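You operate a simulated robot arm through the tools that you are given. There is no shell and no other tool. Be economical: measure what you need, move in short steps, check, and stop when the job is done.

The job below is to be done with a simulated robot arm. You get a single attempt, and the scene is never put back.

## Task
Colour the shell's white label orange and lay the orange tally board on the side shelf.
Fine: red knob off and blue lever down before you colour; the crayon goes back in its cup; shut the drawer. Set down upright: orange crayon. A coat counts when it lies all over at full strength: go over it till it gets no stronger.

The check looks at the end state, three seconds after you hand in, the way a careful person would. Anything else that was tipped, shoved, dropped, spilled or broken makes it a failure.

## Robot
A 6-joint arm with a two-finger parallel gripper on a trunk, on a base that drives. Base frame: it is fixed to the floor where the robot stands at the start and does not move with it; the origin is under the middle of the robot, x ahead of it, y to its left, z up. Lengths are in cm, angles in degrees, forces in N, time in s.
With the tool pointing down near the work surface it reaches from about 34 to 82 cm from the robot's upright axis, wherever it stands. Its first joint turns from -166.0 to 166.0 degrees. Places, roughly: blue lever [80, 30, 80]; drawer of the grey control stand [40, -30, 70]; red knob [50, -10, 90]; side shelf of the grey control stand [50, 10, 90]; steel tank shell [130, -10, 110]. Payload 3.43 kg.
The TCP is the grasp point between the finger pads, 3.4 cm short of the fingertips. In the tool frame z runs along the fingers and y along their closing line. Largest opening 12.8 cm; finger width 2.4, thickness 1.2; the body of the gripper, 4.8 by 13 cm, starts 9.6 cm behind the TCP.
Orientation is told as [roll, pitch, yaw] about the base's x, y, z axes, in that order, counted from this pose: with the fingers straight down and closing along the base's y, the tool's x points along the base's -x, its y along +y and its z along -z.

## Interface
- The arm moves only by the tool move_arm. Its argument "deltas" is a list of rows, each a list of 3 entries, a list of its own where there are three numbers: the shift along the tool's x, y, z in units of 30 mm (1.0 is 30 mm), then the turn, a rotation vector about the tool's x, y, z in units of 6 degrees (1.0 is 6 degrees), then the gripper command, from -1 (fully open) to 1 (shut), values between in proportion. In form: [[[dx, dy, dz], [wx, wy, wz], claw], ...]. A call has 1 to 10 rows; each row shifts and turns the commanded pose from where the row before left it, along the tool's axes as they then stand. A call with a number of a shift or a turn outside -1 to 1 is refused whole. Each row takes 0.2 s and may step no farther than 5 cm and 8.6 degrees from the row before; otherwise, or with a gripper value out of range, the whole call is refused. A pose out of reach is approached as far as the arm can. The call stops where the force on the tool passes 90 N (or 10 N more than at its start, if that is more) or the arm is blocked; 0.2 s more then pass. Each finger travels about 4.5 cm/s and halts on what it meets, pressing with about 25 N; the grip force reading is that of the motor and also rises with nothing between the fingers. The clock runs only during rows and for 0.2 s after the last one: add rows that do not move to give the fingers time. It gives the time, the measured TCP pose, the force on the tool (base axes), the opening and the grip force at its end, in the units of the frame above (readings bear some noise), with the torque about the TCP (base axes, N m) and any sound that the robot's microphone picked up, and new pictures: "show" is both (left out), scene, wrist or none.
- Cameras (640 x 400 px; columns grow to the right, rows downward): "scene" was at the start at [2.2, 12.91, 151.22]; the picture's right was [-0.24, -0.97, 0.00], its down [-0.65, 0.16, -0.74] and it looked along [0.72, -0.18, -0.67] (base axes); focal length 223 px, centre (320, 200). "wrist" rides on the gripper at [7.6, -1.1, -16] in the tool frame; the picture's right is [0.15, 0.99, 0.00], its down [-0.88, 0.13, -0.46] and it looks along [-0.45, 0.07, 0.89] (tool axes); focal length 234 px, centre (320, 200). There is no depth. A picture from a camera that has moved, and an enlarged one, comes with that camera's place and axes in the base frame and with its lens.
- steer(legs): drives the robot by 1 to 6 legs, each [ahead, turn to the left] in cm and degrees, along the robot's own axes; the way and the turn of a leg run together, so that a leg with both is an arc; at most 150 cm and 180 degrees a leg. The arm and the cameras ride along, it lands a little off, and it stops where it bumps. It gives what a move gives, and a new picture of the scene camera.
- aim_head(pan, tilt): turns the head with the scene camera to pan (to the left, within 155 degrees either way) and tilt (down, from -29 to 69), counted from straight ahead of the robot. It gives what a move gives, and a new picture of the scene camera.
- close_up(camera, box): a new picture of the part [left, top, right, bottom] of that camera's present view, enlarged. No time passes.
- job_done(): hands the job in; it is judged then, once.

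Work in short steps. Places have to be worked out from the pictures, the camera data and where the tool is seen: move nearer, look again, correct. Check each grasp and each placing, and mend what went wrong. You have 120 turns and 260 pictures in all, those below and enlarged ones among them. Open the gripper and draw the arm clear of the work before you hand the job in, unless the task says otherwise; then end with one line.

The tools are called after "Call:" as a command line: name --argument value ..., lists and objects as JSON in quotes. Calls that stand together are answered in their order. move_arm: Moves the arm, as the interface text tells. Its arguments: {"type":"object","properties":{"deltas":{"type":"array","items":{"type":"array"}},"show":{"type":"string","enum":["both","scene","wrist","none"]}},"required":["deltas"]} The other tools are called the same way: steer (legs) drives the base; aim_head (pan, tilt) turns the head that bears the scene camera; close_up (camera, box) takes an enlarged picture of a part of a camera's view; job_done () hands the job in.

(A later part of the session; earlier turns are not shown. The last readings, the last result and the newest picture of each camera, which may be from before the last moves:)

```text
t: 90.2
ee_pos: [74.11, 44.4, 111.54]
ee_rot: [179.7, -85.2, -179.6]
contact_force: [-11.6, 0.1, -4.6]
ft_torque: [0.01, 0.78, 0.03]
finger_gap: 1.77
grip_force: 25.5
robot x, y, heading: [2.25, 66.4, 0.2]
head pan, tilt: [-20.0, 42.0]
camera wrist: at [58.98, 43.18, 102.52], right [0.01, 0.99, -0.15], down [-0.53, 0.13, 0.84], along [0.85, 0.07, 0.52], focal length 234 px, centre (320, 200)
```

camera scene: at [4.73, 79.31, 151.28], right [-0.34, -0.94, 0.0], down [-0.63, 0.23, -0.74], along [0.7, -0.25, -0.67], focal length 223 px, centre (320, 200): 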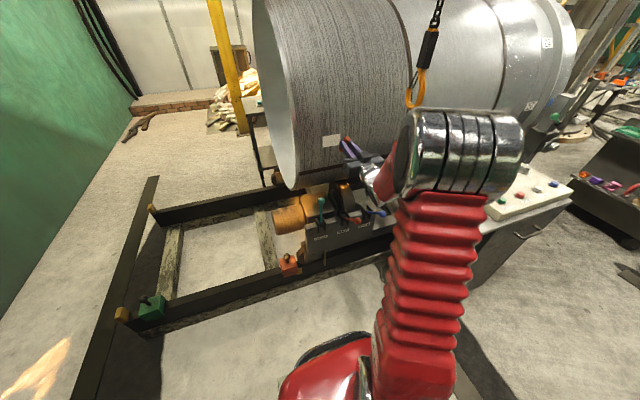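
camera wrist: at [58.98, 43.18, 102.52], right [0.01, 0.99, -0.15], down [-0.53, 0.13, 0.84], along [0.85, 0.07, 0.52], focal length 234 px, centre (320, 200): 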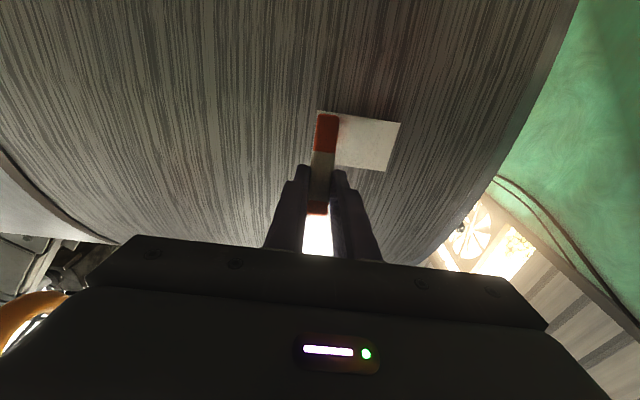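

Contact with about 12 N. One test stroke upward across the label, then look.

Call:
move_arm --deltas '[[[0.2, 0, -0.017], [0, 0, 0], 0.8], [[-0.2, 0, 0.017], [0, 0, 0], 0.8], [[-0.2, 0, 0.017], [0, 0, 0], 0.8], [[-0.2, 0, 0.017], [0, 0, 0], 0.8], [[-0.2, 0, 0.017], [0, 0, 0], 0.8], [[-0.2, 0, 0.017], [0, 0, 0], 0.8], [[-0.2, 0, 0.017], [0, 0, 0], 0.8], [[-0.2, 0, 0.017], [0, 0, 0], 0.8], [[-0.2, 0, 0.017], [0, 0, 0], 0.8]]' --show "wrist"

Call:
close_up --camera "wrist" --box '[220, 50, 460, 200]'

Call:
close_up --camera "scene" --box '[282, 100, 410, 200]'

```text
t: 92.2
ee_pos: [74.17, 44.38, 115.71]
ee_rot: [-180.0, -84.9, 179.9]
contact_force: [0.5, 0.1, -1.0]
ft_torque: [-0.03, 0.01, -0.02]
finger_gap: 1.77
grip_force: 25.5
robot x, y, heading: [2.74, 66.81, 0.1]
head pan, tilt: [-20.0, 42.0]
camera wrist: at [59.1, 43.19, 106.78], right [0.01, 0.99, -0.15], down [-0.53, 0.13, 0.84], along [0.85, 0.07, 0.53], focal length 234 px, centre (320, 200)
```

wrist: 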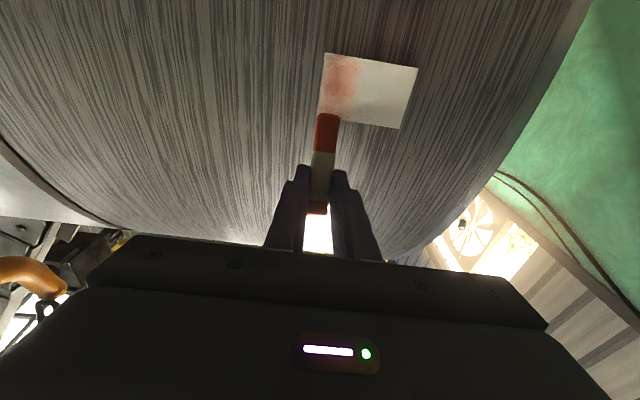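

```text
2.67 times, centred on (340, 125) of wrist
camera zoom: at [59.1, 43.19, 106.78], right [0.01, 0.99, -0.15], down [-0.53, 0.13, 0.84], along [0.85, 0.07, 0.53], focal length 624 px, centre (267, 400)
```

zoom: 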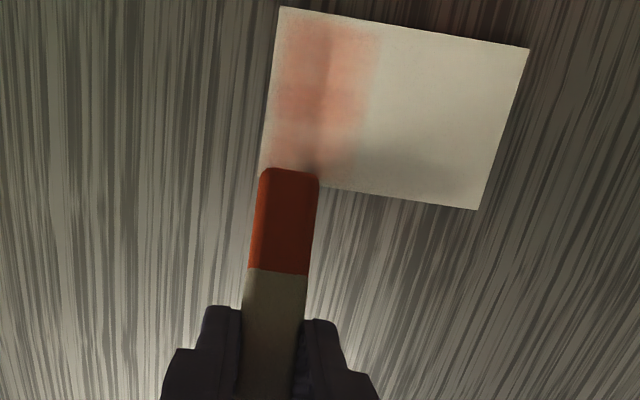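

```text
4.00 times, centred on (346, 150) of scene
camera zoom: at [4.75, 79.31, 151.28], right [-0.34, -0.94, 0.0], down [-0.63, 0.23, -0.74], along [0.7, -0.25, -0.67], focal length 893 px, centre (216, 400)
```

zoom: 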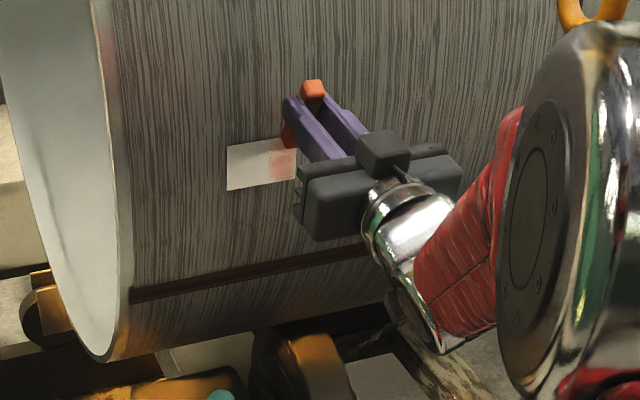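

It colours: a soft band about 2.5 cm wide. The shell recedes toward the top, so contact was lost there. I'll use horizontal strokes with constant pressure; first find contact at the top level.

Call:
move_arm --deltas '[[[0.18, -0.1, 0.05], [0, 0, 0], 0.8], [[0, 0, 0.06], [0, 0, 0], 0.8], [[0, 0, 0.06], [0, 0, 0], 0.8]]' --show "none"

```text
t: 93.0
ee_pos: [74.72, 43.99, 115.29]
ee_rot: [179.9, -85.0, -179.9]
contact_force: [-13.2, -1.5, -2.7]
ft_torque: [0.01, 0.72, -0.04]
finger_gap: 1.77
grip_force: 24.7
robot x, y, heading: [2.56, 66.69, 0.2]
head pan, tilt: [-20.0, 42.0]
```

Contact 13 N at the top level. Shell slope is about 0.15 cm per cm. Sweep levels from top to bottom, back and forth.

Call:
move_arm --deltas '[[[0, 0.42, 0], [0, 0, 0], 0.8], [[0, 0.42, 0], [0, 0, 0], 0.8], [[0, 0.42, 0], [0, 0, 0], 0.8], [[0, 0.42, 0], [0, 0, 0], 0.8], [[0, 0.42, 0], [0, 0, 0], 0.8], [[0.327, 0, -0.08], [0, 0, 0], 0.8], [[0, -0.525, 0], [0, 0, 0], 0.8], [[0, -0.525, 0], [0, 0, 0], 0.8], [[0, -0.525, 0], [0, 0, 0], 0.8], [[0, -0.525, 0], [0, 0, 0], 0.8]]' --show "none"

Call:
move_arm --deltas '[[[0.327, 0, -0.08], [0, 0, 0], 0.8], [[0, 0.525, 0], [0, 0, 0], 0.8], [[0, 0.525, 0], [0, 0, 0], 0.8], [[0, 0.525, 0], [0, 0, 0], 0.8], [[0, 0.525, 0], [0, 0, 0], 0.8]]' --show "wrist"

Call:
close_up --camera "wrist" --box '[180, 50, 420, 200]'

```text
t: 95.2
ee_pos: [74.48, 43.94, 114.17]
ee_rot: [-180.0, -84.9, -180.0]
contact_force: [-0.6, 0.1, -0.7]
ft_torque: [0.02, 0.0, -0.02]
finger_gap: 1.78
grip_force: 25.1
robot x, y, heading: [2.62, 66.83, 0.2]
head pan, tilt: [-20.0, 42.0]
```

```text
t: 96.4
ee_pos: [74.51, 50.45, 113.18]
ee_rot: [179.8, -84.9, -179.8]
contact_force: [-0.3, -0.8, -0.3]
ft_torque: [0.01, 0.02, 0.0]
finger_gap: 1.77
grip_force: 24.2
robot x, y, heading: [2.88, 66.57, 0.1]
head pan, tilt: [-20.0, 42.0]
camera wrist: at [59.32, 49.26, 104.26], right [0.01, 0.99, -0.15], down [-0.53, 0.13, 0.84], along [0.85, 0.07, 0.53], focal length 234 px, centre (320, 200)
```

wrist: 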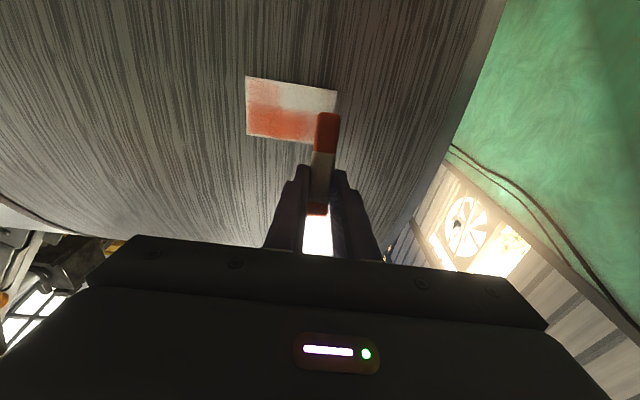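

```text
2.67 times, centred on (300, 125) of wrist
camera zoom: at [59.32, 49.26, 104.26], right [0.01, 0.99, -0.15], down [-0.53, 0.13, 0.84], along [0.85, 0.07, 0.53], focal length 624 px, centre (373, 400)
```

zoom: 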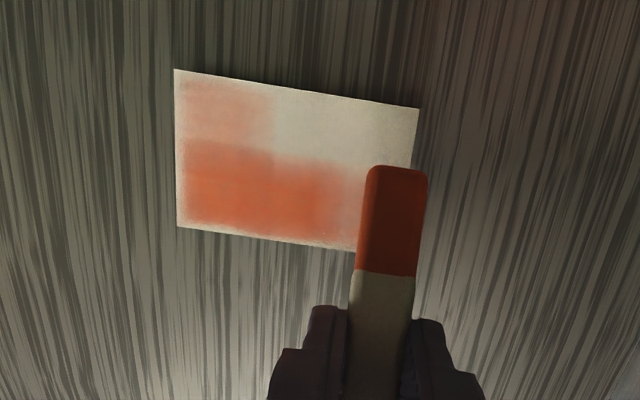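

Strong colour where there was contact; contact was lost toward y=50. Push forward a little here and read the force.

Call:
move_arm --deltas '[[[0, 0, 0.05], [0, 0, 0], 0.8], [[0, 0, 0.05], [0, 0, 0], 0.8]]' --show "none"

```text
t: 97.0
ee_pos: [74.72, 50.42, 113.27]
ee_rot: [-179.9, -85.0, 180.0]
contact_force: [-4.7, 0.7, 0.0]
ft_torque: [0.03, 0.13, 0.02]
finger_gap: 1.78
grip_force: 24.7
robot x, y, heading: [2.57, 66.09, -0.1]
head pan, tilt: [-20.0, 42.0]
```

The contact plane also leans about 0.06 in y. Sweep again with that correction: back at this level, then the two lower levels.

Call:
move_arm --deltas '[[[0, 0, 0.05], [0, 0, 0], 0.8], [[0, -0.525, -0.03], [0, 0, 0], 0.8], [[0, -0.525, -0.03], [0, 0, 0], 0.8], [[0, -0.525, -0.03], [0, 0, 0], 0.8], [[0, -0.525, -0.03], [0, 0, 0], 0.8], [[0.327, 0, -0.07], [0, 0, 0], 0.8]]' --show "none"

Call:
move_arm --deltas '[[[0, 0.525, 0.03], [0, 0, 0], 0.8], [[0, 0.525, 0.03], [0, 0, 0], 0.8], [[0, 0.525, 0.03], [0, 0, 0], 0.8], [[0, 0.525, 0.03], [0, 0, 0], 0.8], [[0.327, 0, -0.06], [0, 0, 0], 0.8]]' --show "none"

Call:
move_arm --deltas '[[[0, -0.525, -0.03], [0, 0, 0], 0.8], [[0, -0.525, -0.03], [0, 0, 0], 0.8], [[0, -0.525, -0.03], [0, 0, 0], 0.8], [[0, -0.525, -0.03], [0, 0, 0], 0.8]]' --show "wrist"

Call:
close_up --camera "wrist" --box '[220, 50, 460, 200]'

```text
t: 98.4
ee_pos: [74.5, 44.01, 112.12]
ee_rot: [-179.6, -85.0, 179.7]
contact_force: [-0.2, -0.3, 0.2]
ft_torque: [0.0, 0.05, 0.03]
finger_gap: 1.79
grip_force: 25.6
robot x, y, heading: [2.5, 66.15, 0.4]
head pan, tilt: [-20.0, 42.0]
```

```text
t: 99.6
ee_pos: [74.71, 50.4, 111.18]
ee_rot: [-180.0, -85.0, 179.9]
contact_force: [0.2, 0.4, -0.4]
ft_torque: [-0.05, 0.0, 0.01]
finger_gap: 1.79
grip_force: 25.0
robot x, y, heading: [2.77, 66.54, 0.0]
head pan, tilt: [-20.0, 42.0]
```

```text
t: 100.6
ee_pos: [74.26, 43.97, 111.24]
ee_rot: [-179.7, -85.0, 179.7]
contact_force: [0.3, -0.2, 0.0]
ft_torque: [-0.03, 0.0, 0.01]
finger_gap: 1.78
grip_force: 25.1
robot x, y, heading: [2.5, 66.52, 0.1]
head pan, tilt: [-20.0, 42.0]
camera wrist: at [59.17, 42.85, 102.29], right [0.01, 0.99, -0.15], down [-0.53, 0.13, 0.84], along [0.85, 0.07, 0.53], focal length 234 px, centre (320, 200)
```

wrist: 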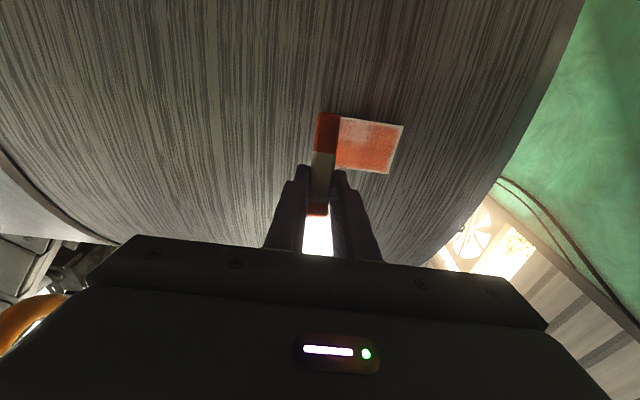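

```text
2.67 times, centred on (340, 125) of wrist
camera zoom: at [59.17, 42.85, 102.29], right [0.01, 0.99, -0.15], down [-0.53, 0.13, 0.84], along [0.85, 0.07, 0.53], focal length 624 px, centre (267, 400)
```

zoom: 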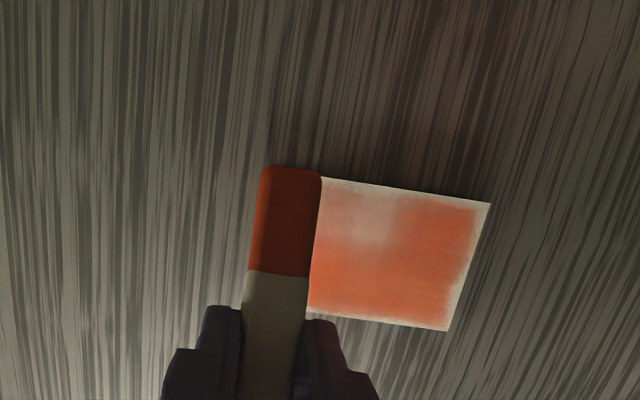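

Coverage is good; rims of ~0.4 cm remain, and contact is light. Push a bit and extend the sweep beyond the label's edges.

Call:
move_arm --deltas '[[[0.15, -0.15, 0.06], [0, 0, 0], 0.8], [[0, 0, 0.05], [0, 0, 0], 0.8]]' --show "none"

```text
t: 101.2
ee_pos: [74.66, 43.57, 110.91]
ee_rot: [-179.9, -85.0, 179.9]
contact_force: [-0.5, 0.1, -1.1]
ft_torque: [0.02, 0.01, -0.02]
finger_gap: 1.77
grip_force: 24.8
robot x, y, heading: [2.98, 66.71, -0.0]
head pan, tilt: [-20.0, 42.0]
```

Call:
move_arm --deltas '[[[0, 0, 0.06], [0, 0, 0], 0.8], [[0, 0, 0.06], [0, 0, 0], 0.8]]' --show "wrist"

Call:
close_up --camera "scene" --box '[302, 110, 400, 190]'

Call:
close_up --camera "wrist" --box '[260, 90, 400, 230]'

```text
t: 101.8
ee_pos: [75.0, 43.57, 110.81]
ee_rot: [179.9, -85.0, -179.8]
contact_force: [-13.3, -0.8, 0.7]
ft_torque: [0.0, 0.56, 0.07]
finger_gap: 1.79
grip_force: 25.0
robot x, y, heading: [2.95, 66.73, 0.2]
head pan, tilt: [-20.0, 42.0]
camera wrist: at [59.83, 42.44, 101.94], right [0.01, 0.99, -0.15], down [-0.53, 0.13, 0.84], along [0.85, 0.07, 0.53], focal length 234 px, centre (320, 200)
```

wrist: 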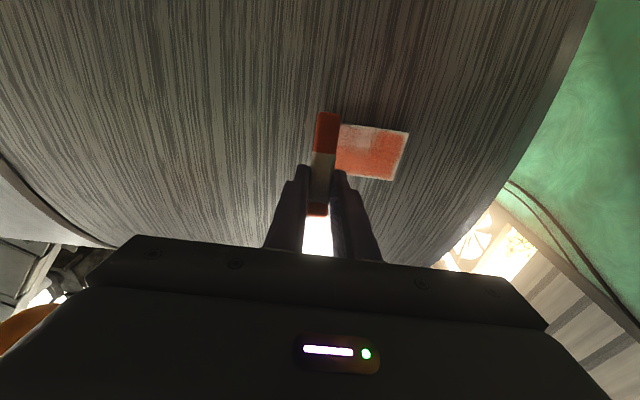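

```text
5.00 times, centred on (351, 150) of scene
camera zoom: at [4.67, 79.31, 151.28], right [-0.34, -0.94, 0.0], down [-0.63, 0.23, -0.74], along [0.7, -0.25, -0.67], focal length 1116 px, centre (165, 450)
```

zoom: 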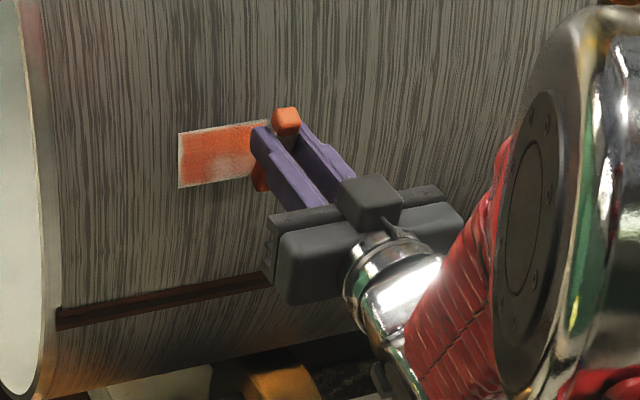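

```text
2.86 times, centred on (330, 160) of wrist
camera zoom: at [59.83, 42.44, 101.94], right [0.01, 0.99, -0.15], down [-0.53, 0.13, 0.84], along [0.85, 0.07, 0.53], focal length 669 px, centre (291, 314)
```

zoom: 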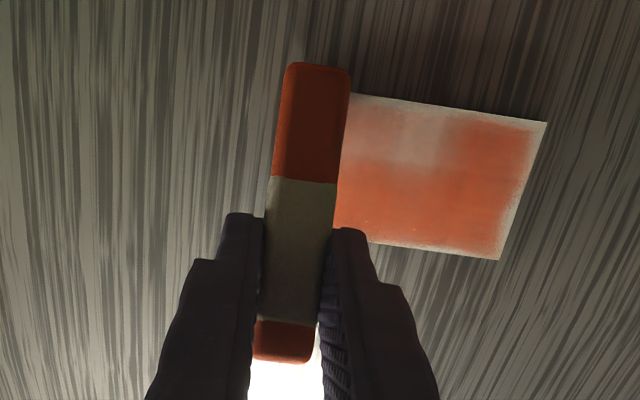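

13 N of push slightly rotated the crayon in the grip, so keep the pressure lighter. Now trace the label's perimeter: bottom edge, then the +y edge.

Call:
move_arm --deltas '[[[0, 0, -0.02], [0, 0, 0], 0.8], [[0, 0.5, 0.03], [0, 0, 0], 0.8], [[0, 0.5, 0.03], [0, 0, 0], 0.8], [[0, 0.5, 0.03], [0, 0, 0], 0.8], [[0, 0.5, 0.03], [0, 0, 0], 0.8], [[0, 0.5, 0.03], [0, 0, 0], 0.8]]' --show "none"

Call:
move_arm --deltas '[[[-0.34, 0, 0.07], [0, 0, 0], 0.8], [[-0.34, 0, 0.07], [0, 0, 0], 0.8], [[-0.34, 0, 0.075], [0, 0, 0], 0.8], [[-0.34, 0, 0.08], [0, 0, 0], 0.8], [[-0.34, 0, 0.09], [0, 0, 0], 0.8]]' --show "wrist"

Call:
close_up --camera "wrist" --box '[180, 20, 420, 170]'

```text
t: 103.2
ee_pos: [75.34, 51.06, 110.74]
ee_rot: [-179.9, -85.0, 180.0]
contact_force: [-9.7, -2.3, -5.2]
ft_torque: [-0.16, 0.71, -0.16]
finger_gap: 1.79
grip_force: 25.2
robot x, y, heading: [2.78, 66.77, 0.1]
head pan, tilt: [-20.0, 42.0]
```

```text
t: 104.4
ee_pos: [76.03, 51.13, 116.15]
ee_rot: [-179.8, -84.8, 179.8]
contact_force: [-10.4, -0.6, -4.3]
ft_torque: [0.01, 0.77, -0.01]
finger_gap: 1.79
grip_force: 25.1
robot x, y, heading: [2.96, 66.48, 0.1]
head pan, tilt: [-20.0, 42.0]
camera wrist: at [60.89, 49.91, 107.13], right [0.01, 0.99, -0.15], down [-0.53, 0.13, 0.84], along [0.85, 0.07, 0.53], focal length 234 px, centre (320, 200)
```

wrist: 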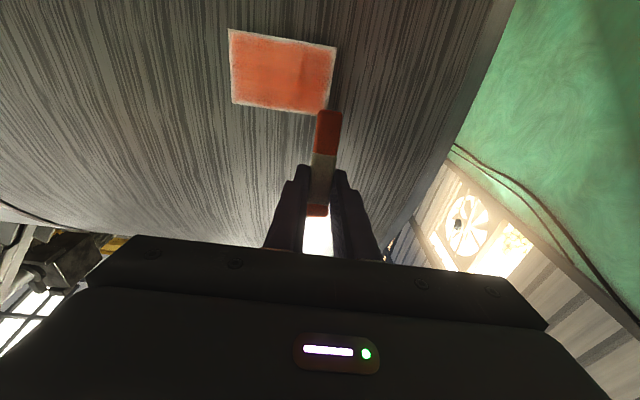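

```text
2.67 times, centred on (300, 95) of wrist
camera zoom: at [60.89, 49.91, 107.13], right [0.01, 0.99, -0.15], down [-0.53, 0.13, 0.84], along [0.85, 0.07, 0.53], focal length 624 px, centre (373, 480)
```

zoom: 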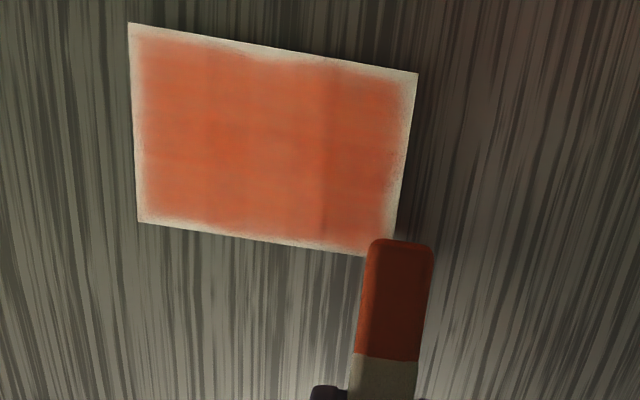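

Full interior now evenly orange with a thin pale rim. Continue: top edge, then -y edge, going a little outside the label.

Call:
move_arm --deltas '[[[0, -0.5, -0.03], [0, 0, 0], 0.8], [[0, -0.5, -0.03], [0, 0, 0], 0.8], [[0, -0.5, -0.03], [0, 0, 0], 0.8], [[0, -0.5, -0.03], [0, 0, 0], 0.8], [[0, -0.6, -0.03], [0, 0, 0], 0.8]]' --show "none"

Call:
move_arm --deltas '[[[0.36, 0, -0.085], [0, 0, 0], 0.8], [[0.36, 0, -0.08], [0, 0, 0], 0.8], [[0.36, 0, -0.075], [0, 0, 0], 0.8], [[0.36, 0, -0.07], [0, 0, 0], 0.8], [[0.36, 0, -0.06], [0, 0, 0], 0.8]]' --show "none"

Call:
move_arm --deltas '[[[0, 0.5, 0.03], [0, 0, 0], 0.8], [[0, 0.5, 0.03], [0, 0, 0], 0.8], [[0, 0.5, 0.03], [0, 0, 0], 0.8], [[0, 0.5, 0.03], [0, 0, 0], 0.8], [[0, 0.65, 0.03], [0, 0, 0], 0.8]]' --show "wrist"

Call:
close_up --camera "wrist" --box '[180, 60, 420, 210]'

```text
t: 105.6
ee_pos: [75.56, 43.26, 115.81]
ee_rot: [179.8, -84.9, -179.8]
contact_force: [-0.3, 0.2, -0.9]
ft_torque: [0.03, 0.02, 0.01]
finger_gap: 1.78
grip_force: 25.0
robot x, y, heading: [2.82, 66.4, 0.3]
head pan, tilt: [-20.0, 42.0]
```

```text
t: 106.8
ee_pos: [75.16, 43.35, 110.61]
ee_rot: [-179.6, -84.9, 179.7]
contact_force: [-0.2, -0.3, -0.5]
ft_torque: [0.0, 0.03, -0.04]
finger_gap: 1.8
grip_force: 25.3
robot x, y, heading: [2.99, 66.61, 0.1]
head pan, tilt: [-20.0, 42.0]
```

```text
t: 108.0
ee_pos: [75.39, 51.16, 110.64]
ee_rot: [-179.7, -84.9, 179.5]
contact_force: [-0.5, -0.4, -0.4]
ft_torque: [-0.01, 0.02, 0.03]
finger_gap: 1.78
grip_force: 25.2
robot x, y, heading: [2.59, 66.33, 0.1]
head pan, tilt: [-20.0, 42.0]
camera wrist: at [60.31, 50.07, 101.7], right [0.01, 0.99, -0.15], down [-0.53, 0.13, 0.84], along [0.85, 0.07, 0.53], focal length 234 px, centre (320, 200)
```

wrist: 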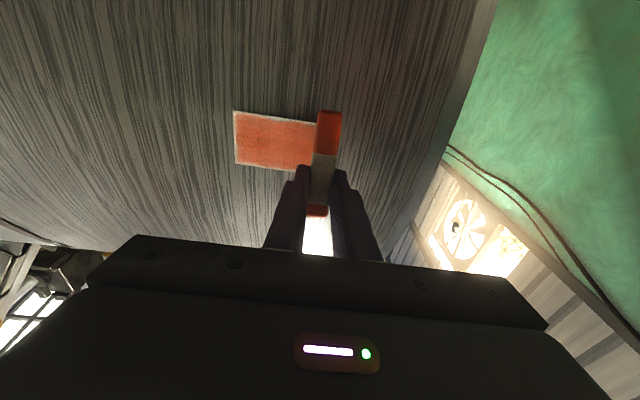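

```text
2.67 times, centred on (300, 135) of wrist
camera zoom: at [60.31, 50.07, 101.7], right [0.01, 0.99, -0.15], down [-0.53, 0.13, 0.84], along [0.85, 0.07, 0.53], focal length 624 px, centre (373, 373)
```

zoom: 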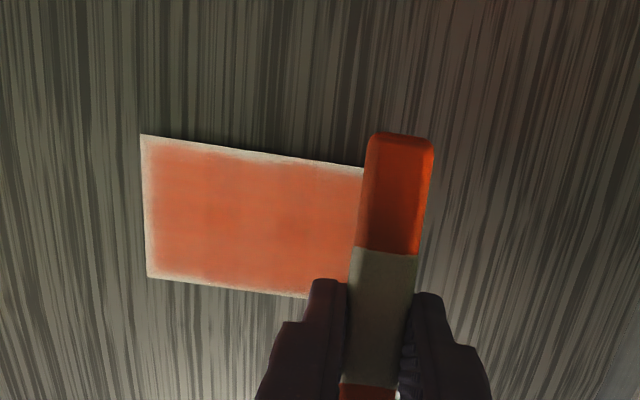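

The rim is still pale and contact is light again. Press in to find contact here.

Call:
move_arm --deltas '[[[0, 0, 0.06], [0, 0, 0], 0.8], [[0, 0, 0.06], [0, 0, 0], 0.8]]' --show "none"

Call:
close_up --camera "scene" --box '[312, 120, 376, 170]'

```text
t: 108.6
ee_pos: [75.73, 51.26, 110.57]
ee_rot: [-179.8, -85.1, 179.9]
contact_force: [0.0, -0.3, -0.5]
ft_torque: [0.0, 0.02, 0.0]
finger_gap: 1.79
grip_force: 25.4
robot x, y, heading: [2.77, 66.85, -0.1]
head pan, tilt: [-20.0, 42.0]
```

```text
8.00 times, centred on (344, 145) of scene
camera zoom: at [4.75, 79.31, 151.28], right [-0.34, -0.94, 0.0], down [-0.63, 0.23, -0.74], along [0.7, -0.25, -0.67], focal length 1786 px, centre (128, 640)
```

zoom: 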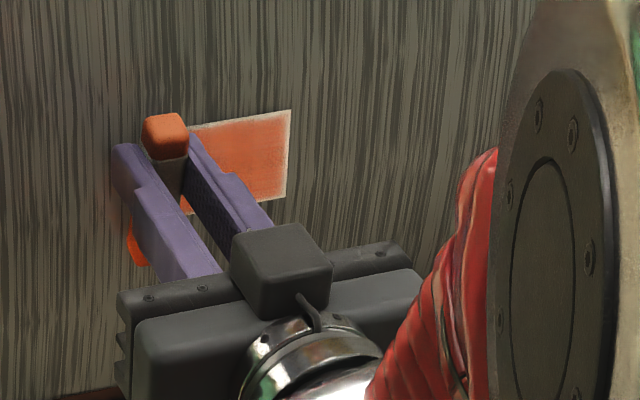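

The crayon has rotated nearly upright in the grip. Back off 1 cm and pitch the hand 12° further so its lower end leads again.

Call:
move_arm --deltas '[[[0, 0, -0.4], [0, 0, 0], 0.8], [[0, 0, 0], [0, -1, 0], 0.8], [[0, 0, 0], [0, -1, 0], 0.8]]'

Call:
close_up --camera "wrist" --box '[180, 60, 420, 210]'

Call:
close_up --camera "scene" --box '[312, 120, 376, 170]'

```text
t: 109.4
ee_pos: [74.49, 51.17, 110.58]
ee_rot: [-179.8, -72.9, 179.9]
contact_force: [0.3, 0.0, 0.2]
ft_torque: [0.02, 0.02, 0.01]
finger_gap: 1.81
grip_force: 25.3
robot x, y, heading: [2.84, 66.72, 0.2]
head pan, tilt: [-20.0, 42.0]
camera scene: at [4.74, 79.31, 151.28], right [-0.34, -0.94, 0.0], down [-0.63, 0.23, -0.74], along [0.7, -0.25, -0.67], focal length 223 px, centre (320, 200)
camera wrist: at [61.66, 50.06, 98.63], right [0.04, 0.99, -0.14], down [-0.69, 0.13, 0.71], along [0.72, 0.07, 0.69], focal length 234 px, centre (320, 200)
```

scene: 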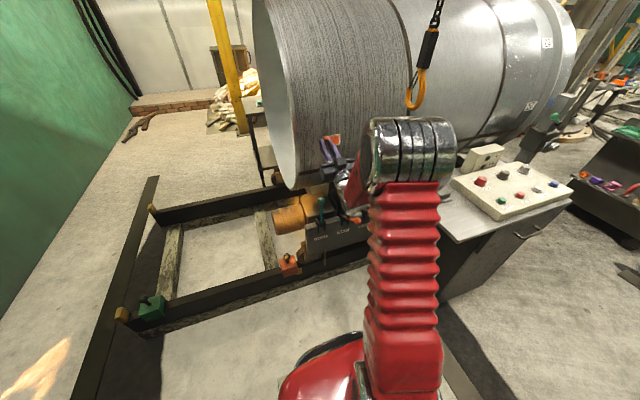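
wrist: 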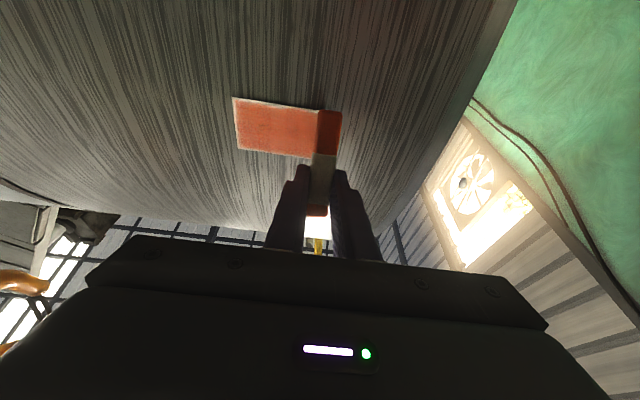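

```text
2.67 times, centred on (300, 135) of wrist
camera zoom: at [61.66, 50.06, 98.63], right [0.04, 0.99, -0.14], down [-0.69, 0.13, 0.71], along [0.72, 0.07, 0.69], focal length 624 px, centre (373, 373)
```

zoom: 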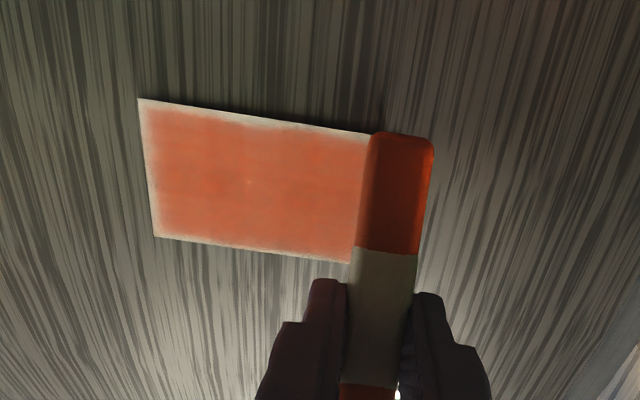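

```text
8.00 times, centred on (344, 145) of scene
camera zoom: at [4.74, 79.31, 151.28], right [-0.34, -0.94, 0.0], down [-0.63, 0.23, -0.74], along [0.7, -0.25, -0.67], focal length 1786 px, centre (128, 640)
```

zoom: 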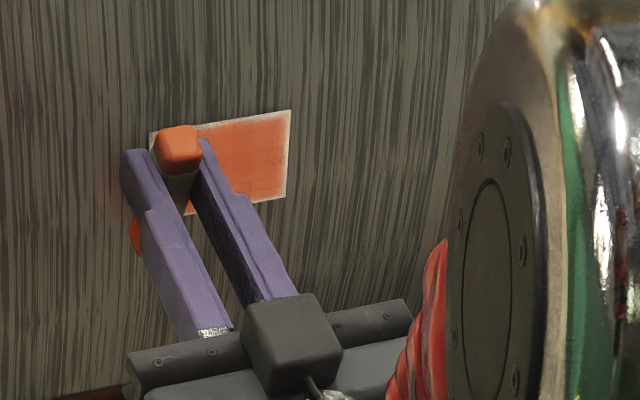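

Pitch 107° reached. Probe gently for contact at the lower +y corner.

Call:
move_arm --deltas '[[[0.12, -0.05, 0.03], [0, 0, 0], 0.8], [[0.01, 0, 0.04], [0, 0, 0], 0.8]]' --show "none"

Call:
move_arm --deltas '[[[0.012, 0, 0.04], [0, 0, 0], 0.8], [[0.012, 0, 0.04], [0, 0, 0], 0.8]]' --show "none"

```text
t: 110.0
ee_pos: [74.85, 51.1, 110.14]
ee_rot: [-179.9, -73.0, 180.0]
contact_force: [0.4, -0.1, 0.0]
ft_torque: [-0.01, -0.01, 0.03]
finger_gap: 1.75
grip_force: 24.6
robot x, y, heading: [2.74, 66.84, 0.2]
head pan, tilt: [-20.0, 42.0]
```

```text
t: 110.6
ee_pos: [75.21, 51.0, 110.13]
ee_rot: [180.0, -73.1, -180.0]
contact_force: [-10.6, 1.7, -2.1]
ft_torque: [0.08, 0.56, 0.11]
finger_gap: 1.79
grip_force: 25.3
robot x, y, heading: [2.96, 66.42, 0.1]
head pan, tilt: [-20.0, 42.0]
```

Contact ~10 N. Bottom-edge pass to -y, then up the -y edge.

Call:
move_arm --deltas '[[[0, -0.5, -0.03], [0, 0, 0], 0.8], [[-0.008, -0.5, -0.028], [0, 0, 0], 0.8], [[-0.008, -0.5, -0.028], [0, 0, 0], 0.8], [[-0.008, -0.5, -0.028], [0, 0, 0], 0.8], [[-0.008, -0.55, -0.028], [0, 0, 0], 0.8]]' --show "none"

Call:
move_arm --deltas '[[[0, 0, 0.03], [0, 0, 0], 0.8], [[-0.316, 0, 0.13], [0, 0, 0], 0.8], [[-0.316, 0, 0.14], [0, 0, 0], 0.8], [[-0.316, 0, 0.15], [0, 0, 0], 0.8], [[-0.316, 0, 0.155], [0, 0, 0], 0.8], [[-0.316, 0, 0.16], [0, 0, 0], 0.8]]' --show "wrist"

Call:
close_up --camera "wrist" --box '[220, 20, 460, 170]'

```text
t: 111.8
ee_pos: [74.77, 43.64, 110.0]
ee_rot: [-179.9, -73.1, 179.9]
contact_force: [0.0, 0.0, 0.0]
ft_torque: [0.05, -0.01, 0.01]
finger_gap: 1.79
grip_force: 24.8
robot x, y, heading: [2.83, 66.51, 0.2]
head pan, tilt: [-20.0, 42.0]
```

```text
t: 113.2
ee_pos: [75.55, 43.55, 115.35]
ee_rot: [-180.0, -73.0, -180.0]
contact_force: [-10.2, 0.8, -5.5]
ft_torque: [-0.02, 0.67, -0.01]
finger_gap: 1.79
grip_force: 24.5
robot x, y, heading: [2.98, 66.65, 0.2]
head pan, tilt: [-20.0, 42.0]
camera wrist: at [62.65, 42.3, 103.44], right [0.04, 0.99, -0.14], down [-0.69, 0.13, 0.71], along [0.72, 0.07, 0.69], focal length 234 px, centre (320, 200)
```

wrist: 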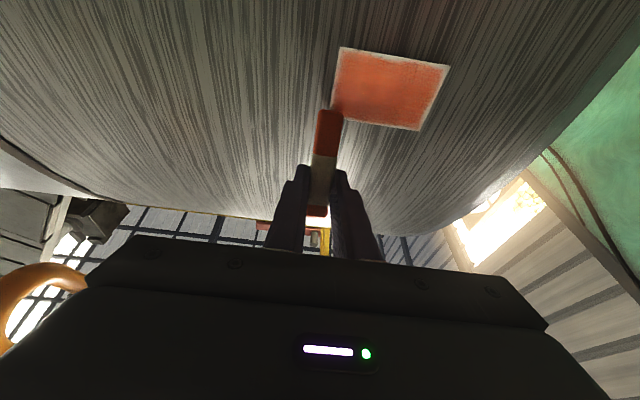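

```text
2.67 times, centred on (340, 95) of wrist
camera zoom: at [62.65, 42.3, 103.44], right [0.04, 0.99, -0.14], down [-0.69, 0.13, 0.71], along [0.72, 0.07, 0.69], focal length 624 px, centre (267, 480)
```

zoom: 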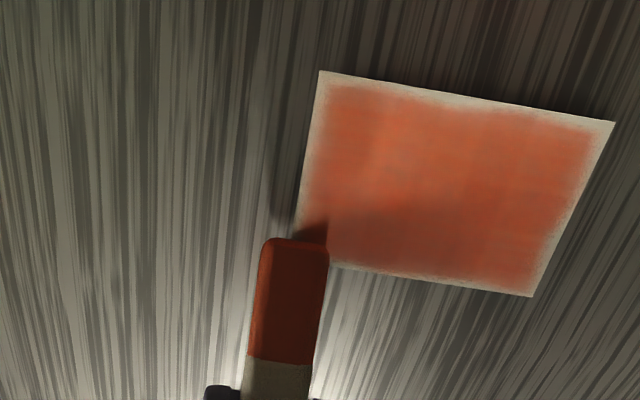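

The pale rim looks the same on all sides even after edge passes, probably the label's own soft border. Now another complete raster at this pitch to bring it to full strength.

Call:
move_arm --deltas '[[[0.008, 0.59, 0.035], [0, 0, 0], 0.8], [[0.008, 0.59, 0.035], [0, 0, 0], 0.8], [[0.008, 0.59, 0.035], [0, 0, 0], 0.8], [[0.008, 0.59, 0.035], [0, 0, 0], 0.8], [[0.304, 0, -0.13], [0, 0, 0], 0.8], [[-0.008, -0.59, -0.03], [0, 0, 0], 0.8], [[-0.008, -0.59, -0.03], [0, 0, 0], 0.8], [[-0.008, -0.59, -0.03], [0, 0, 0], 0.8], [[-0.008, -0.59, -0.03], [0, 0, 0], 0.8]]' --show "none"

Call:
move_arm --deltas '[[[0.304, 0, -0.11], [0, 0, 0], 0.8], [[0.008, 0.59, 0.035], [0, 0, 0], 0.8], [[0.008, 0.59, 0.035], [0, 0, 0], 0.8], [[0.008, 0.59, 0.035], [0, 0, 0], 0.8], [[0.008, 0.59, 0.035], [0, 0, 0], 0.8]]' --show "wrist"

Call:
close_up --camera "wrist" --box '[180, 40, 420, 190]'

```text
t: 115.2
ee_pos: [75.5, 43.47, 114.35]
ee_rot: [-180.1, -73.0, -180.0]
contact_force: [-0.2, -0.4, -0.3]
ft_torque: [-0.01, 0.0, -0.02]
finger_gap: 1.76
grip_force: 24.5
robot x, y, heading: [2.61, 66.73, 0.0]
head pan, tilt: [-20.0, 42.0]
```

```text
t: 116.4
ee_pos: [75.97, 50.33, 113.43]
ee_rot: [180.0, -73.0, 179.9]
contact_force: [-11.4, -3.6, -1.9]
ft_torque: [-0.14, 0.59, -0.06]
finger_gap: 1.78
grip_force: 25.0
robot x, y, heading: [3.08, 66.17, 0.3]
head pan, tilt: [-20.0, 42.0]
camera wrist: at [63.05, 49.33, 101.59], right [0.04, 0.99, -0.14], down [-0.69, 0.13, 0.71], along [0.72, 0.07, 0.69], focal length 234 px, centre (320, 200)
```

wrist: 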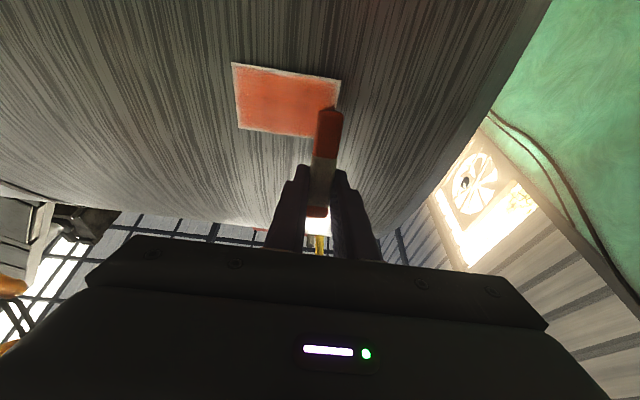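

```text
2.67 times, centred on (300, 115) of wrist
camera zoom: at [63.05, 49.33, 101.59], right [0.04, 0.99, -0.14], down [-0.69, 0.13, 0.71], along [0.72, 0.07, 0.69], focal length 624 px, centre (373, 427)
```

zoom: 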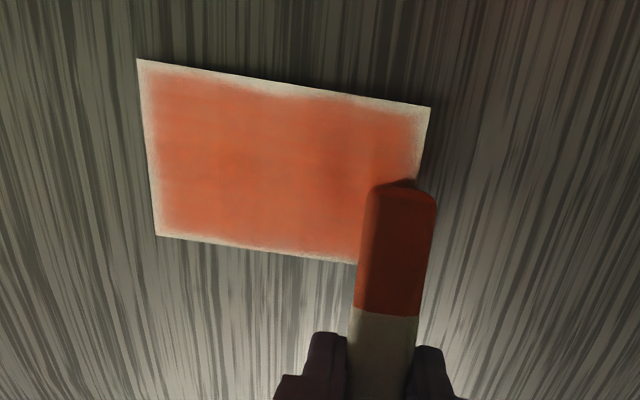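

Continue with the lower levels, including one slightly below the label's lower edge.

Call:
move_arm --deltas '[[[0.304, 0, -0.11], [0, 0, 0], 0.8], [[-0.008, -0.59, -0.03], [0, 0, 0], 0.8], [[-0.008, -0.59, -0.03], [0, 0, 0], 0.8], [[-0.008, -0.59, -0.03], [0, 0, 0], 0.8], [[-0.008, -0.59, -0.03], [0, 0, 0], 0.8]]' --show "none"

Call:
move_arm --deltas '[[[0.304, 0, -0.08], [0, 0, 0], 0.8], [[0.008, 0.59, 0.035], [0, 0, 0], 0.8], [[0.008, 0.59, 0.035], [0, 0, 0], 0.8], [[0.008, 0.59, 0.035], [0, 0, 0], 0.8], [[0.008, 0.59, 0.035], [0, 0, 0], 0.8]]' --show "none"

Call:
move_arm --deltas '[[[0.35, 0, -0.1], [0, 0, 0], 0.8], [[-0.008, -0.59, -0.03], [0, 0, 0], 0.8], [[-0.008, -0.59, -0.03], [0, 0, 0], 0.8], [[-0.008, -0.59, -0.03], [0, 0, 0], 0.8], [[-0.008, -0.59, -0.03], [0, 0, 0], 0.8]]' --show "wrist"

Call:
close_up --camera "wrist" --box '[220, 60, 460, 210]'

```text
t: 117.6
ee_pos: [75.82, 43.38, 112.47]
ee_rot: [-179.9, -73.0, -180.0]
contact_force: [-0.4, -0.1, -1.1]
ft_torque: [0.0, 0.04, 0.0]
finger_gap: 1.77
grip_force: 24.9
robot x, y, heading: [2.7, 66.5, 0.1]
head pan, tilt: [-20.0, 42.0]
```

```text
t: 118.8
ee_pos: [76.13, 50.64, 111.57]
ee_rot: [179.8, -73.1, -179.9]
contact_force: [-11.2, -4.2, -4.7]
ft_torque: [-0.16, 0.72, -0.16]
finger_gap: 1.79
grip_force: 24.8
robot x, y, heading: [2.5, 66.45, 0.1]
head pan, tilt: [-20.0, 42.0]
```

```text
t: 120.0
ee_pos: [75.71, 43.5, 110.42]
ee_rot: [-179.9, -73.0, 180.0]
contact_force: [0.4, -1.0, -0.3]
ft_torque: [0.01, -0.04, -0.02]
finger_gap: 1.77
grip_force: 25.4
robot x, y, heading: [2.67, 66.4, 0.3]
head pan, tilt: [-20.0, 42.0]
camera wrist: at [62.76, 42.32, 98.48], right [0.04, 0.99, -0.14], down [-0.69, 0.13, 0.71], along [0.72, 0.07, 0.69], focal length 234 px, centre (320, 200)
```

wrist: 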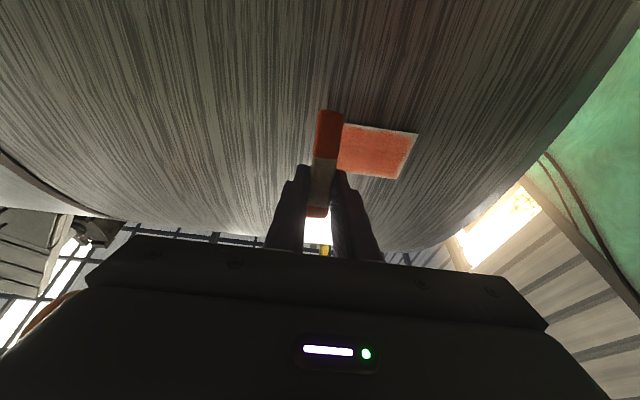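

```text
2.67 times, centred on (340, 135) of wrist
camera zoom: at [62.76, 42.32, 98.48], right [0.04, 0.99, -0.14], down [-0.69, 0.13, 0.71], along [0.72, 0.07, 0.69], focal length 624 px, centre (267, 373)
```

zoom: 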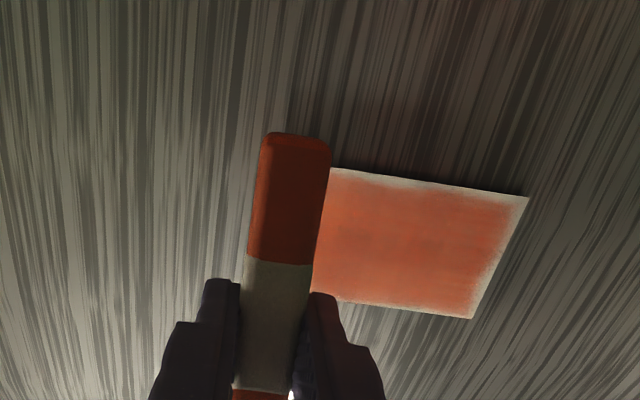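

Back off and inspect the coat from the scene camera.

Call:
move_arm --deltas '[[[-0.2, 0, -0.9], [0, 0, 0], 0.8], [[-0.2, -0.5, -0.9], [0, 0, 0], 0.8], [[0, -0.9, -0.9], [0, 0, 0], 0.8], [[0, -0.9, -0.9], [0, 0, 0], 0.8]]'

Call:
close_up --camera "scene" --box '[306, 120, 362, 160]'

Call:
close_up --camera "wrist" --box '[330, 50, 490, 150]'

```text
t: 121.0
ee_pos: [65.03, 36.4, 108.42]
ee_rot: [179.9, -73.0, -179.9]
contact_force: [-0.3, -0.7, -0.5]
ft_torque: [0.0, -0.03, -0.01]
finger_gap: 1.79
grip_force: 25.2
robot x, y, heading: [3.11, 66.48, -0.0]
head pan, tilt: [-20.0, 42.0]
camera scene: at [4.75, 79.3, 151.28], right [-0.34, -0.94, 0.0], down [-0.63, 0.23, -0.74], along [0.7, -0.25, -0.67], focal length 223 px, centre (320, 200)
camera wrist: at [52.1, 35.2, 96.57], right [0.04, 0.99, -0.14], down [-0.69, 0.13, 0.71], along [0.72, 0.07, 0.69], focal length 234 px, centre (320, 200)
```

scene: 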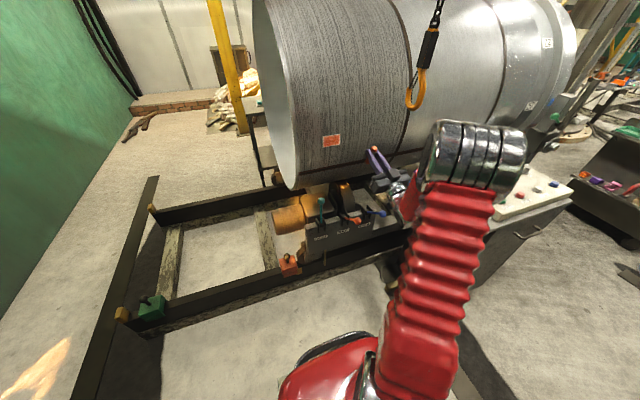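
wrist: 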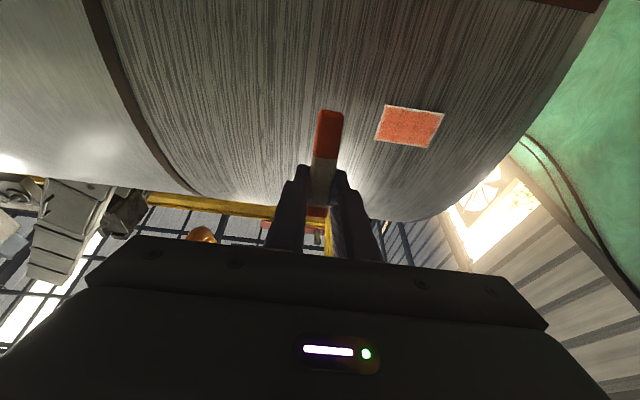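

```text
10.00 times, centred on (334, 140) of scene
camera zoom: at [4.75, 79.3, 151.28], right [-0.34, -0.94, 0.0], down [-0.63, 0.23, -0.74], along [0.7, -0.25, -0.67], focal length 2232 px, centre (180, 800)
```

zoom: 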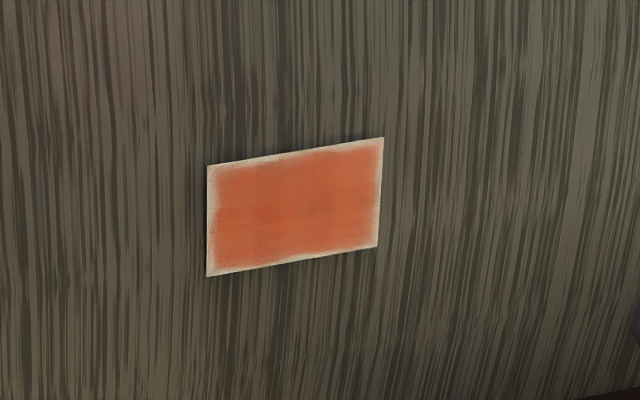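

```text
4.00 times, centred on (410, 100) of wrist
camera zoom: at [52.1, 35.2, 96.57], right [0.04, 0.99, -0.14], down [-0.69, 0.13, 0.71], along [0.72, 0.07, 0.69], focal length 937 px, centre (-40, 600)
```

zoom: 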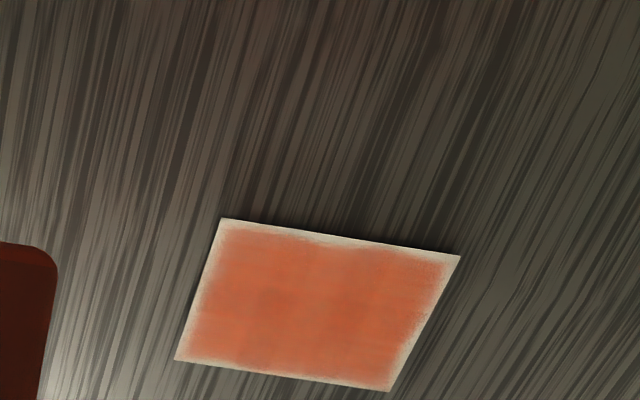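

Rim is identical on all sides (its own border), but the inner patch looks a little deeper, so more passes are needed. I'll pitch 12° more and raster with no y-slope and lighter pressure.

Call:
move_arm --deltas '[[[0, 0, 0], [0, -1, 0], 0.8], [[0, 0, 0], [0, -1, 0], 0.8], [[-0.09, 0.63, 0.8], [0, 0, 0], 0.8], [[-0.09, 0.63, 0.8], [0, 0, 0], 0.8], [[-0.09, 0.63, 0.8], [0, 0, 0], 0.8], [[-0.09, 0.63, 0.75], [0, 0, 0], 0.8]]'

Call:
close_up --camera "scene" --box '[300, 110, 380, 170]'

```text
t: 122.4
ee_pos: [72.94, 44.05, 113.8]
ee_rot: [-180.0, -61.0, 180.0]
contact_force: [0.9, -0.9, 0.4]
ft_torque: [0.0, 0.05, 0.02]
finger_gap: 1.78
grip_force: 25.5
robot x, y, heading: [3.13, 66.28, 0.3]
head pan, tilt: [-20.0, 42.0]
camera scene: at [4.75, 79.31, 151.28], right [-0.34, -0.94, 0.0], down [-0.63, 0.23, -0.74], along [0.7, -0.25, -0.67], focal length 223 px, centre (320, 200)
camera wrist: at [62.72, 42.87, 99.49], right [0.07, 0.99, -0.13], down [-0.83, 0.13, 0.55], along [0.56, 0.07, 0.83], focal length 234 px, centre (320, 200)
```

scene: 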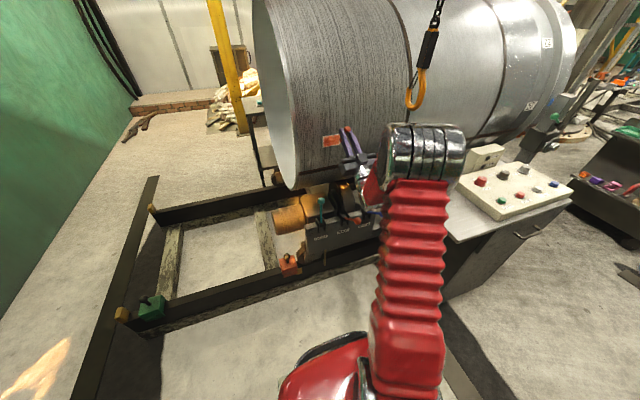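
wrist: 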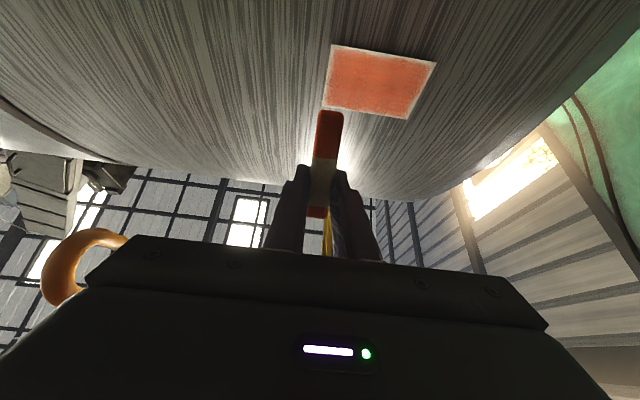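

```text
6.67 times, centred on (340, 140) of scene
camera zoom: at [4.75, 79.31, 151.28], right [-0.34, -0.94, 0.0], down [-0.63, 0.23, -0.74], along [0.7, -0.25, -0.67], focal length 1488 px, centre (187, 600)
```

zoom: 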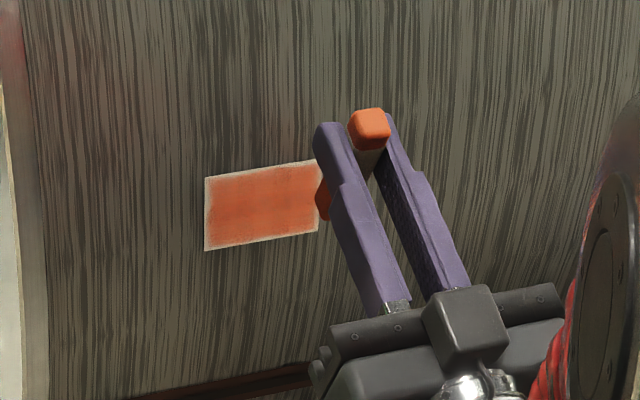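

Orientation good. Probe forward gently.

Call:
move_arm --deltas '[[[0.08, 0, 0.14], [0, 0, 0], 0.8], [[0.04, 0, 0.07], [0, 0, 0], 0.8], [[0.02, 0, 0.035], [0, 0, 0], 0.8]]' --show "none"

Call:
move_arm --deltas '[[[0.02, 0, 0.035], [0, 0, 0], 0.8], [[0.02, 0, 0.035], [0, 0, 0], 0.8]]' --show "none"

```text
t: 123.2
ee_pos: [73.84, 44.1, 113.86]
ee_rot: [-180.0, -61.1, -180.0]
contact_force: [0.2, 0.3, -0.5]
ft_torque: [0.01, 0.01, 0.0]
finger_gap: 1.79
grip_force: 25.2
robot x, y, heading: [2.9, 66.62, 0.0]
head pan, tilt: [-20.0, 42.0]
```

```text
t: 123.8
ee_pos: [73.85, 44.1, 113.91]
ee_rot: [-180.0, -60.9, -180.0]
contact_force: [0.2, 0.1, -0.5]
ft_torque: [-0.02, 0.02, -0.01]
finger_gap: 1.79
grip_force: 25.5
robot x, y, heading: [2.62, 66.5, -0.0]
head pan, tilt: [-20.0, 42.0]
```

Call:
move_arm --deltas '[[[0.025, 0, 0.045], [0, 0, 0], 0.8], [[0.025, 0, 0.045], [0, 0, 0], 0.8]]' --show "none"

Call:
move_arm --deltas '[[[0.025, 0, 0.045], [0, 0, 0], 0.8]]' --show "none"

Call:
move_arm --deltas '[[[0.025, 0, 0.045], [0, 0, 0], 0.8]]' --show "none"

```text
t: 124.4
ee_pos: [74.31, 44.06, 113.89]
ee_rot: [-180.1, -61.0, -180.0]
contact_force: [0.7, -0.2, -0.9]
ft_torque: [0.02, -0.03, 0.0]
finger_gap: 1.79
grip_force: 25.0
robot x, y, heading: [2.81, 66.38, -0.0]
head pan, tilt: [-20.0, 42.0]
```

```text
t: 124.8
ee_pos: [74.34, 44.17, 113.97]
ee_rot: [-180.0, -61.0, -180.1]
contact_force: [0.7, -0.1, 0.1]
ft_torque: [0.0, 0.0, 0.03]
finger_gap: 1.78
grip_force: 25.4
robot x, y, heading: [3.05, 66.27, 0.1]
head pan, tilt: [-20.0, 42.0]
```

```text
t: 125.2
ee_pos: [74.53, 44.11, 113.88]
ee_rot: [-180.0, -61.1, -180.1]
contact_force: [0.1, -0.3, -1.1]
ft_torque: [0.01, 0.0, -0.02]
finger_gap: 1.8
grip_force: 25.4
robot x, y, heading: [2.43, 66.29, -0.3]
head pan, tilt: [-20.0, 42.0]
```

Call:
move_arm --deltas '[[[0.025, 0, 0.045], [0, 0, 0], 0.8], [[0.025, 0, 0.045], [0, 0, 0], 0.8]]' --show "none"

Call:
move_arm --deltas '[[[0.025, 0, 0.045], [0, 0, 0], 0.8]]' --show "none"

Call:
move_arm --deltas '[[[0.025, 0, 0.045], [0, 0, 0], 0.8]]' --show "none"

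Call:
close_up --camera "scene" --box '[300, 110, 380, 170]'

```text
t: 125.8
ee_pos: [74.83, 44.06, 114.01]
ee_rot: [-179.9, -61.0, -180.0]
contact_force: [-0.3, 0.2, 0.7]
ft_torque: [-0.03, -0.01, 0.01]
finger_gap: 1.78
grip_force: 25.0
robot x, y, heading: [3.13, 66.17, 0.4]
head pan, tilt: [-20.0, 42.0]
```

```text
t: 126.2
ee_pos: [74.99, 44.04, 113.93]
ee_rot: [-180.0, -61.0, -180.0]
contact_force: [-0.3, 0.3, -0.7]
ft_torque: [0.01, 0.0, 0.01]
finger_gap: 1.79
grip_force: 25.0
robot x, y, heading: [2.76, 66.56, -0.3]
head pan, tilt: [-20.0, 42.0]
```

```text
t: 126.6
ee_pos: [75.03, 44.13, 113.86]
ee_rot: [-180.0, -61.0, -180.1]
contact_force: [0.3, -0.4, -1.7]
ft_torque: [0.04, 0.01, 0.01]
finger_gap: 1.77
grip_force: 24.8
robot x, y, heading: [3.0, 66.67, 0.1]
head pan, tilt: [-20.0, 42.0]
```

```text
6.67 times, centred on (340, 140) of scene
camera zoom: at [4.76, 79.31, 151.28], right [-0.34, -0.94, 0.0], down [-0.63, 0.23, -0.74], along [0.7, -0.25, -0.67], focal length 1488 px, centre (187, 600)
```

zoom: 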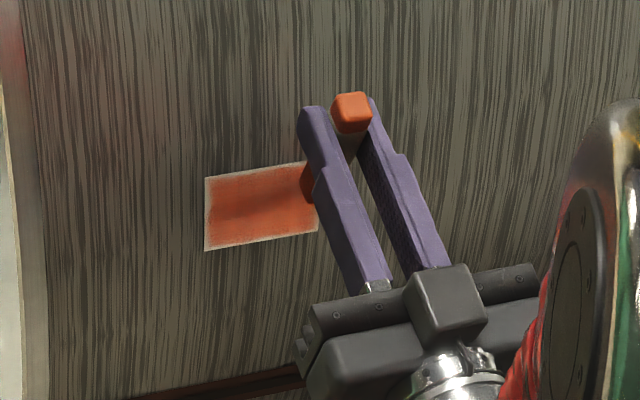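

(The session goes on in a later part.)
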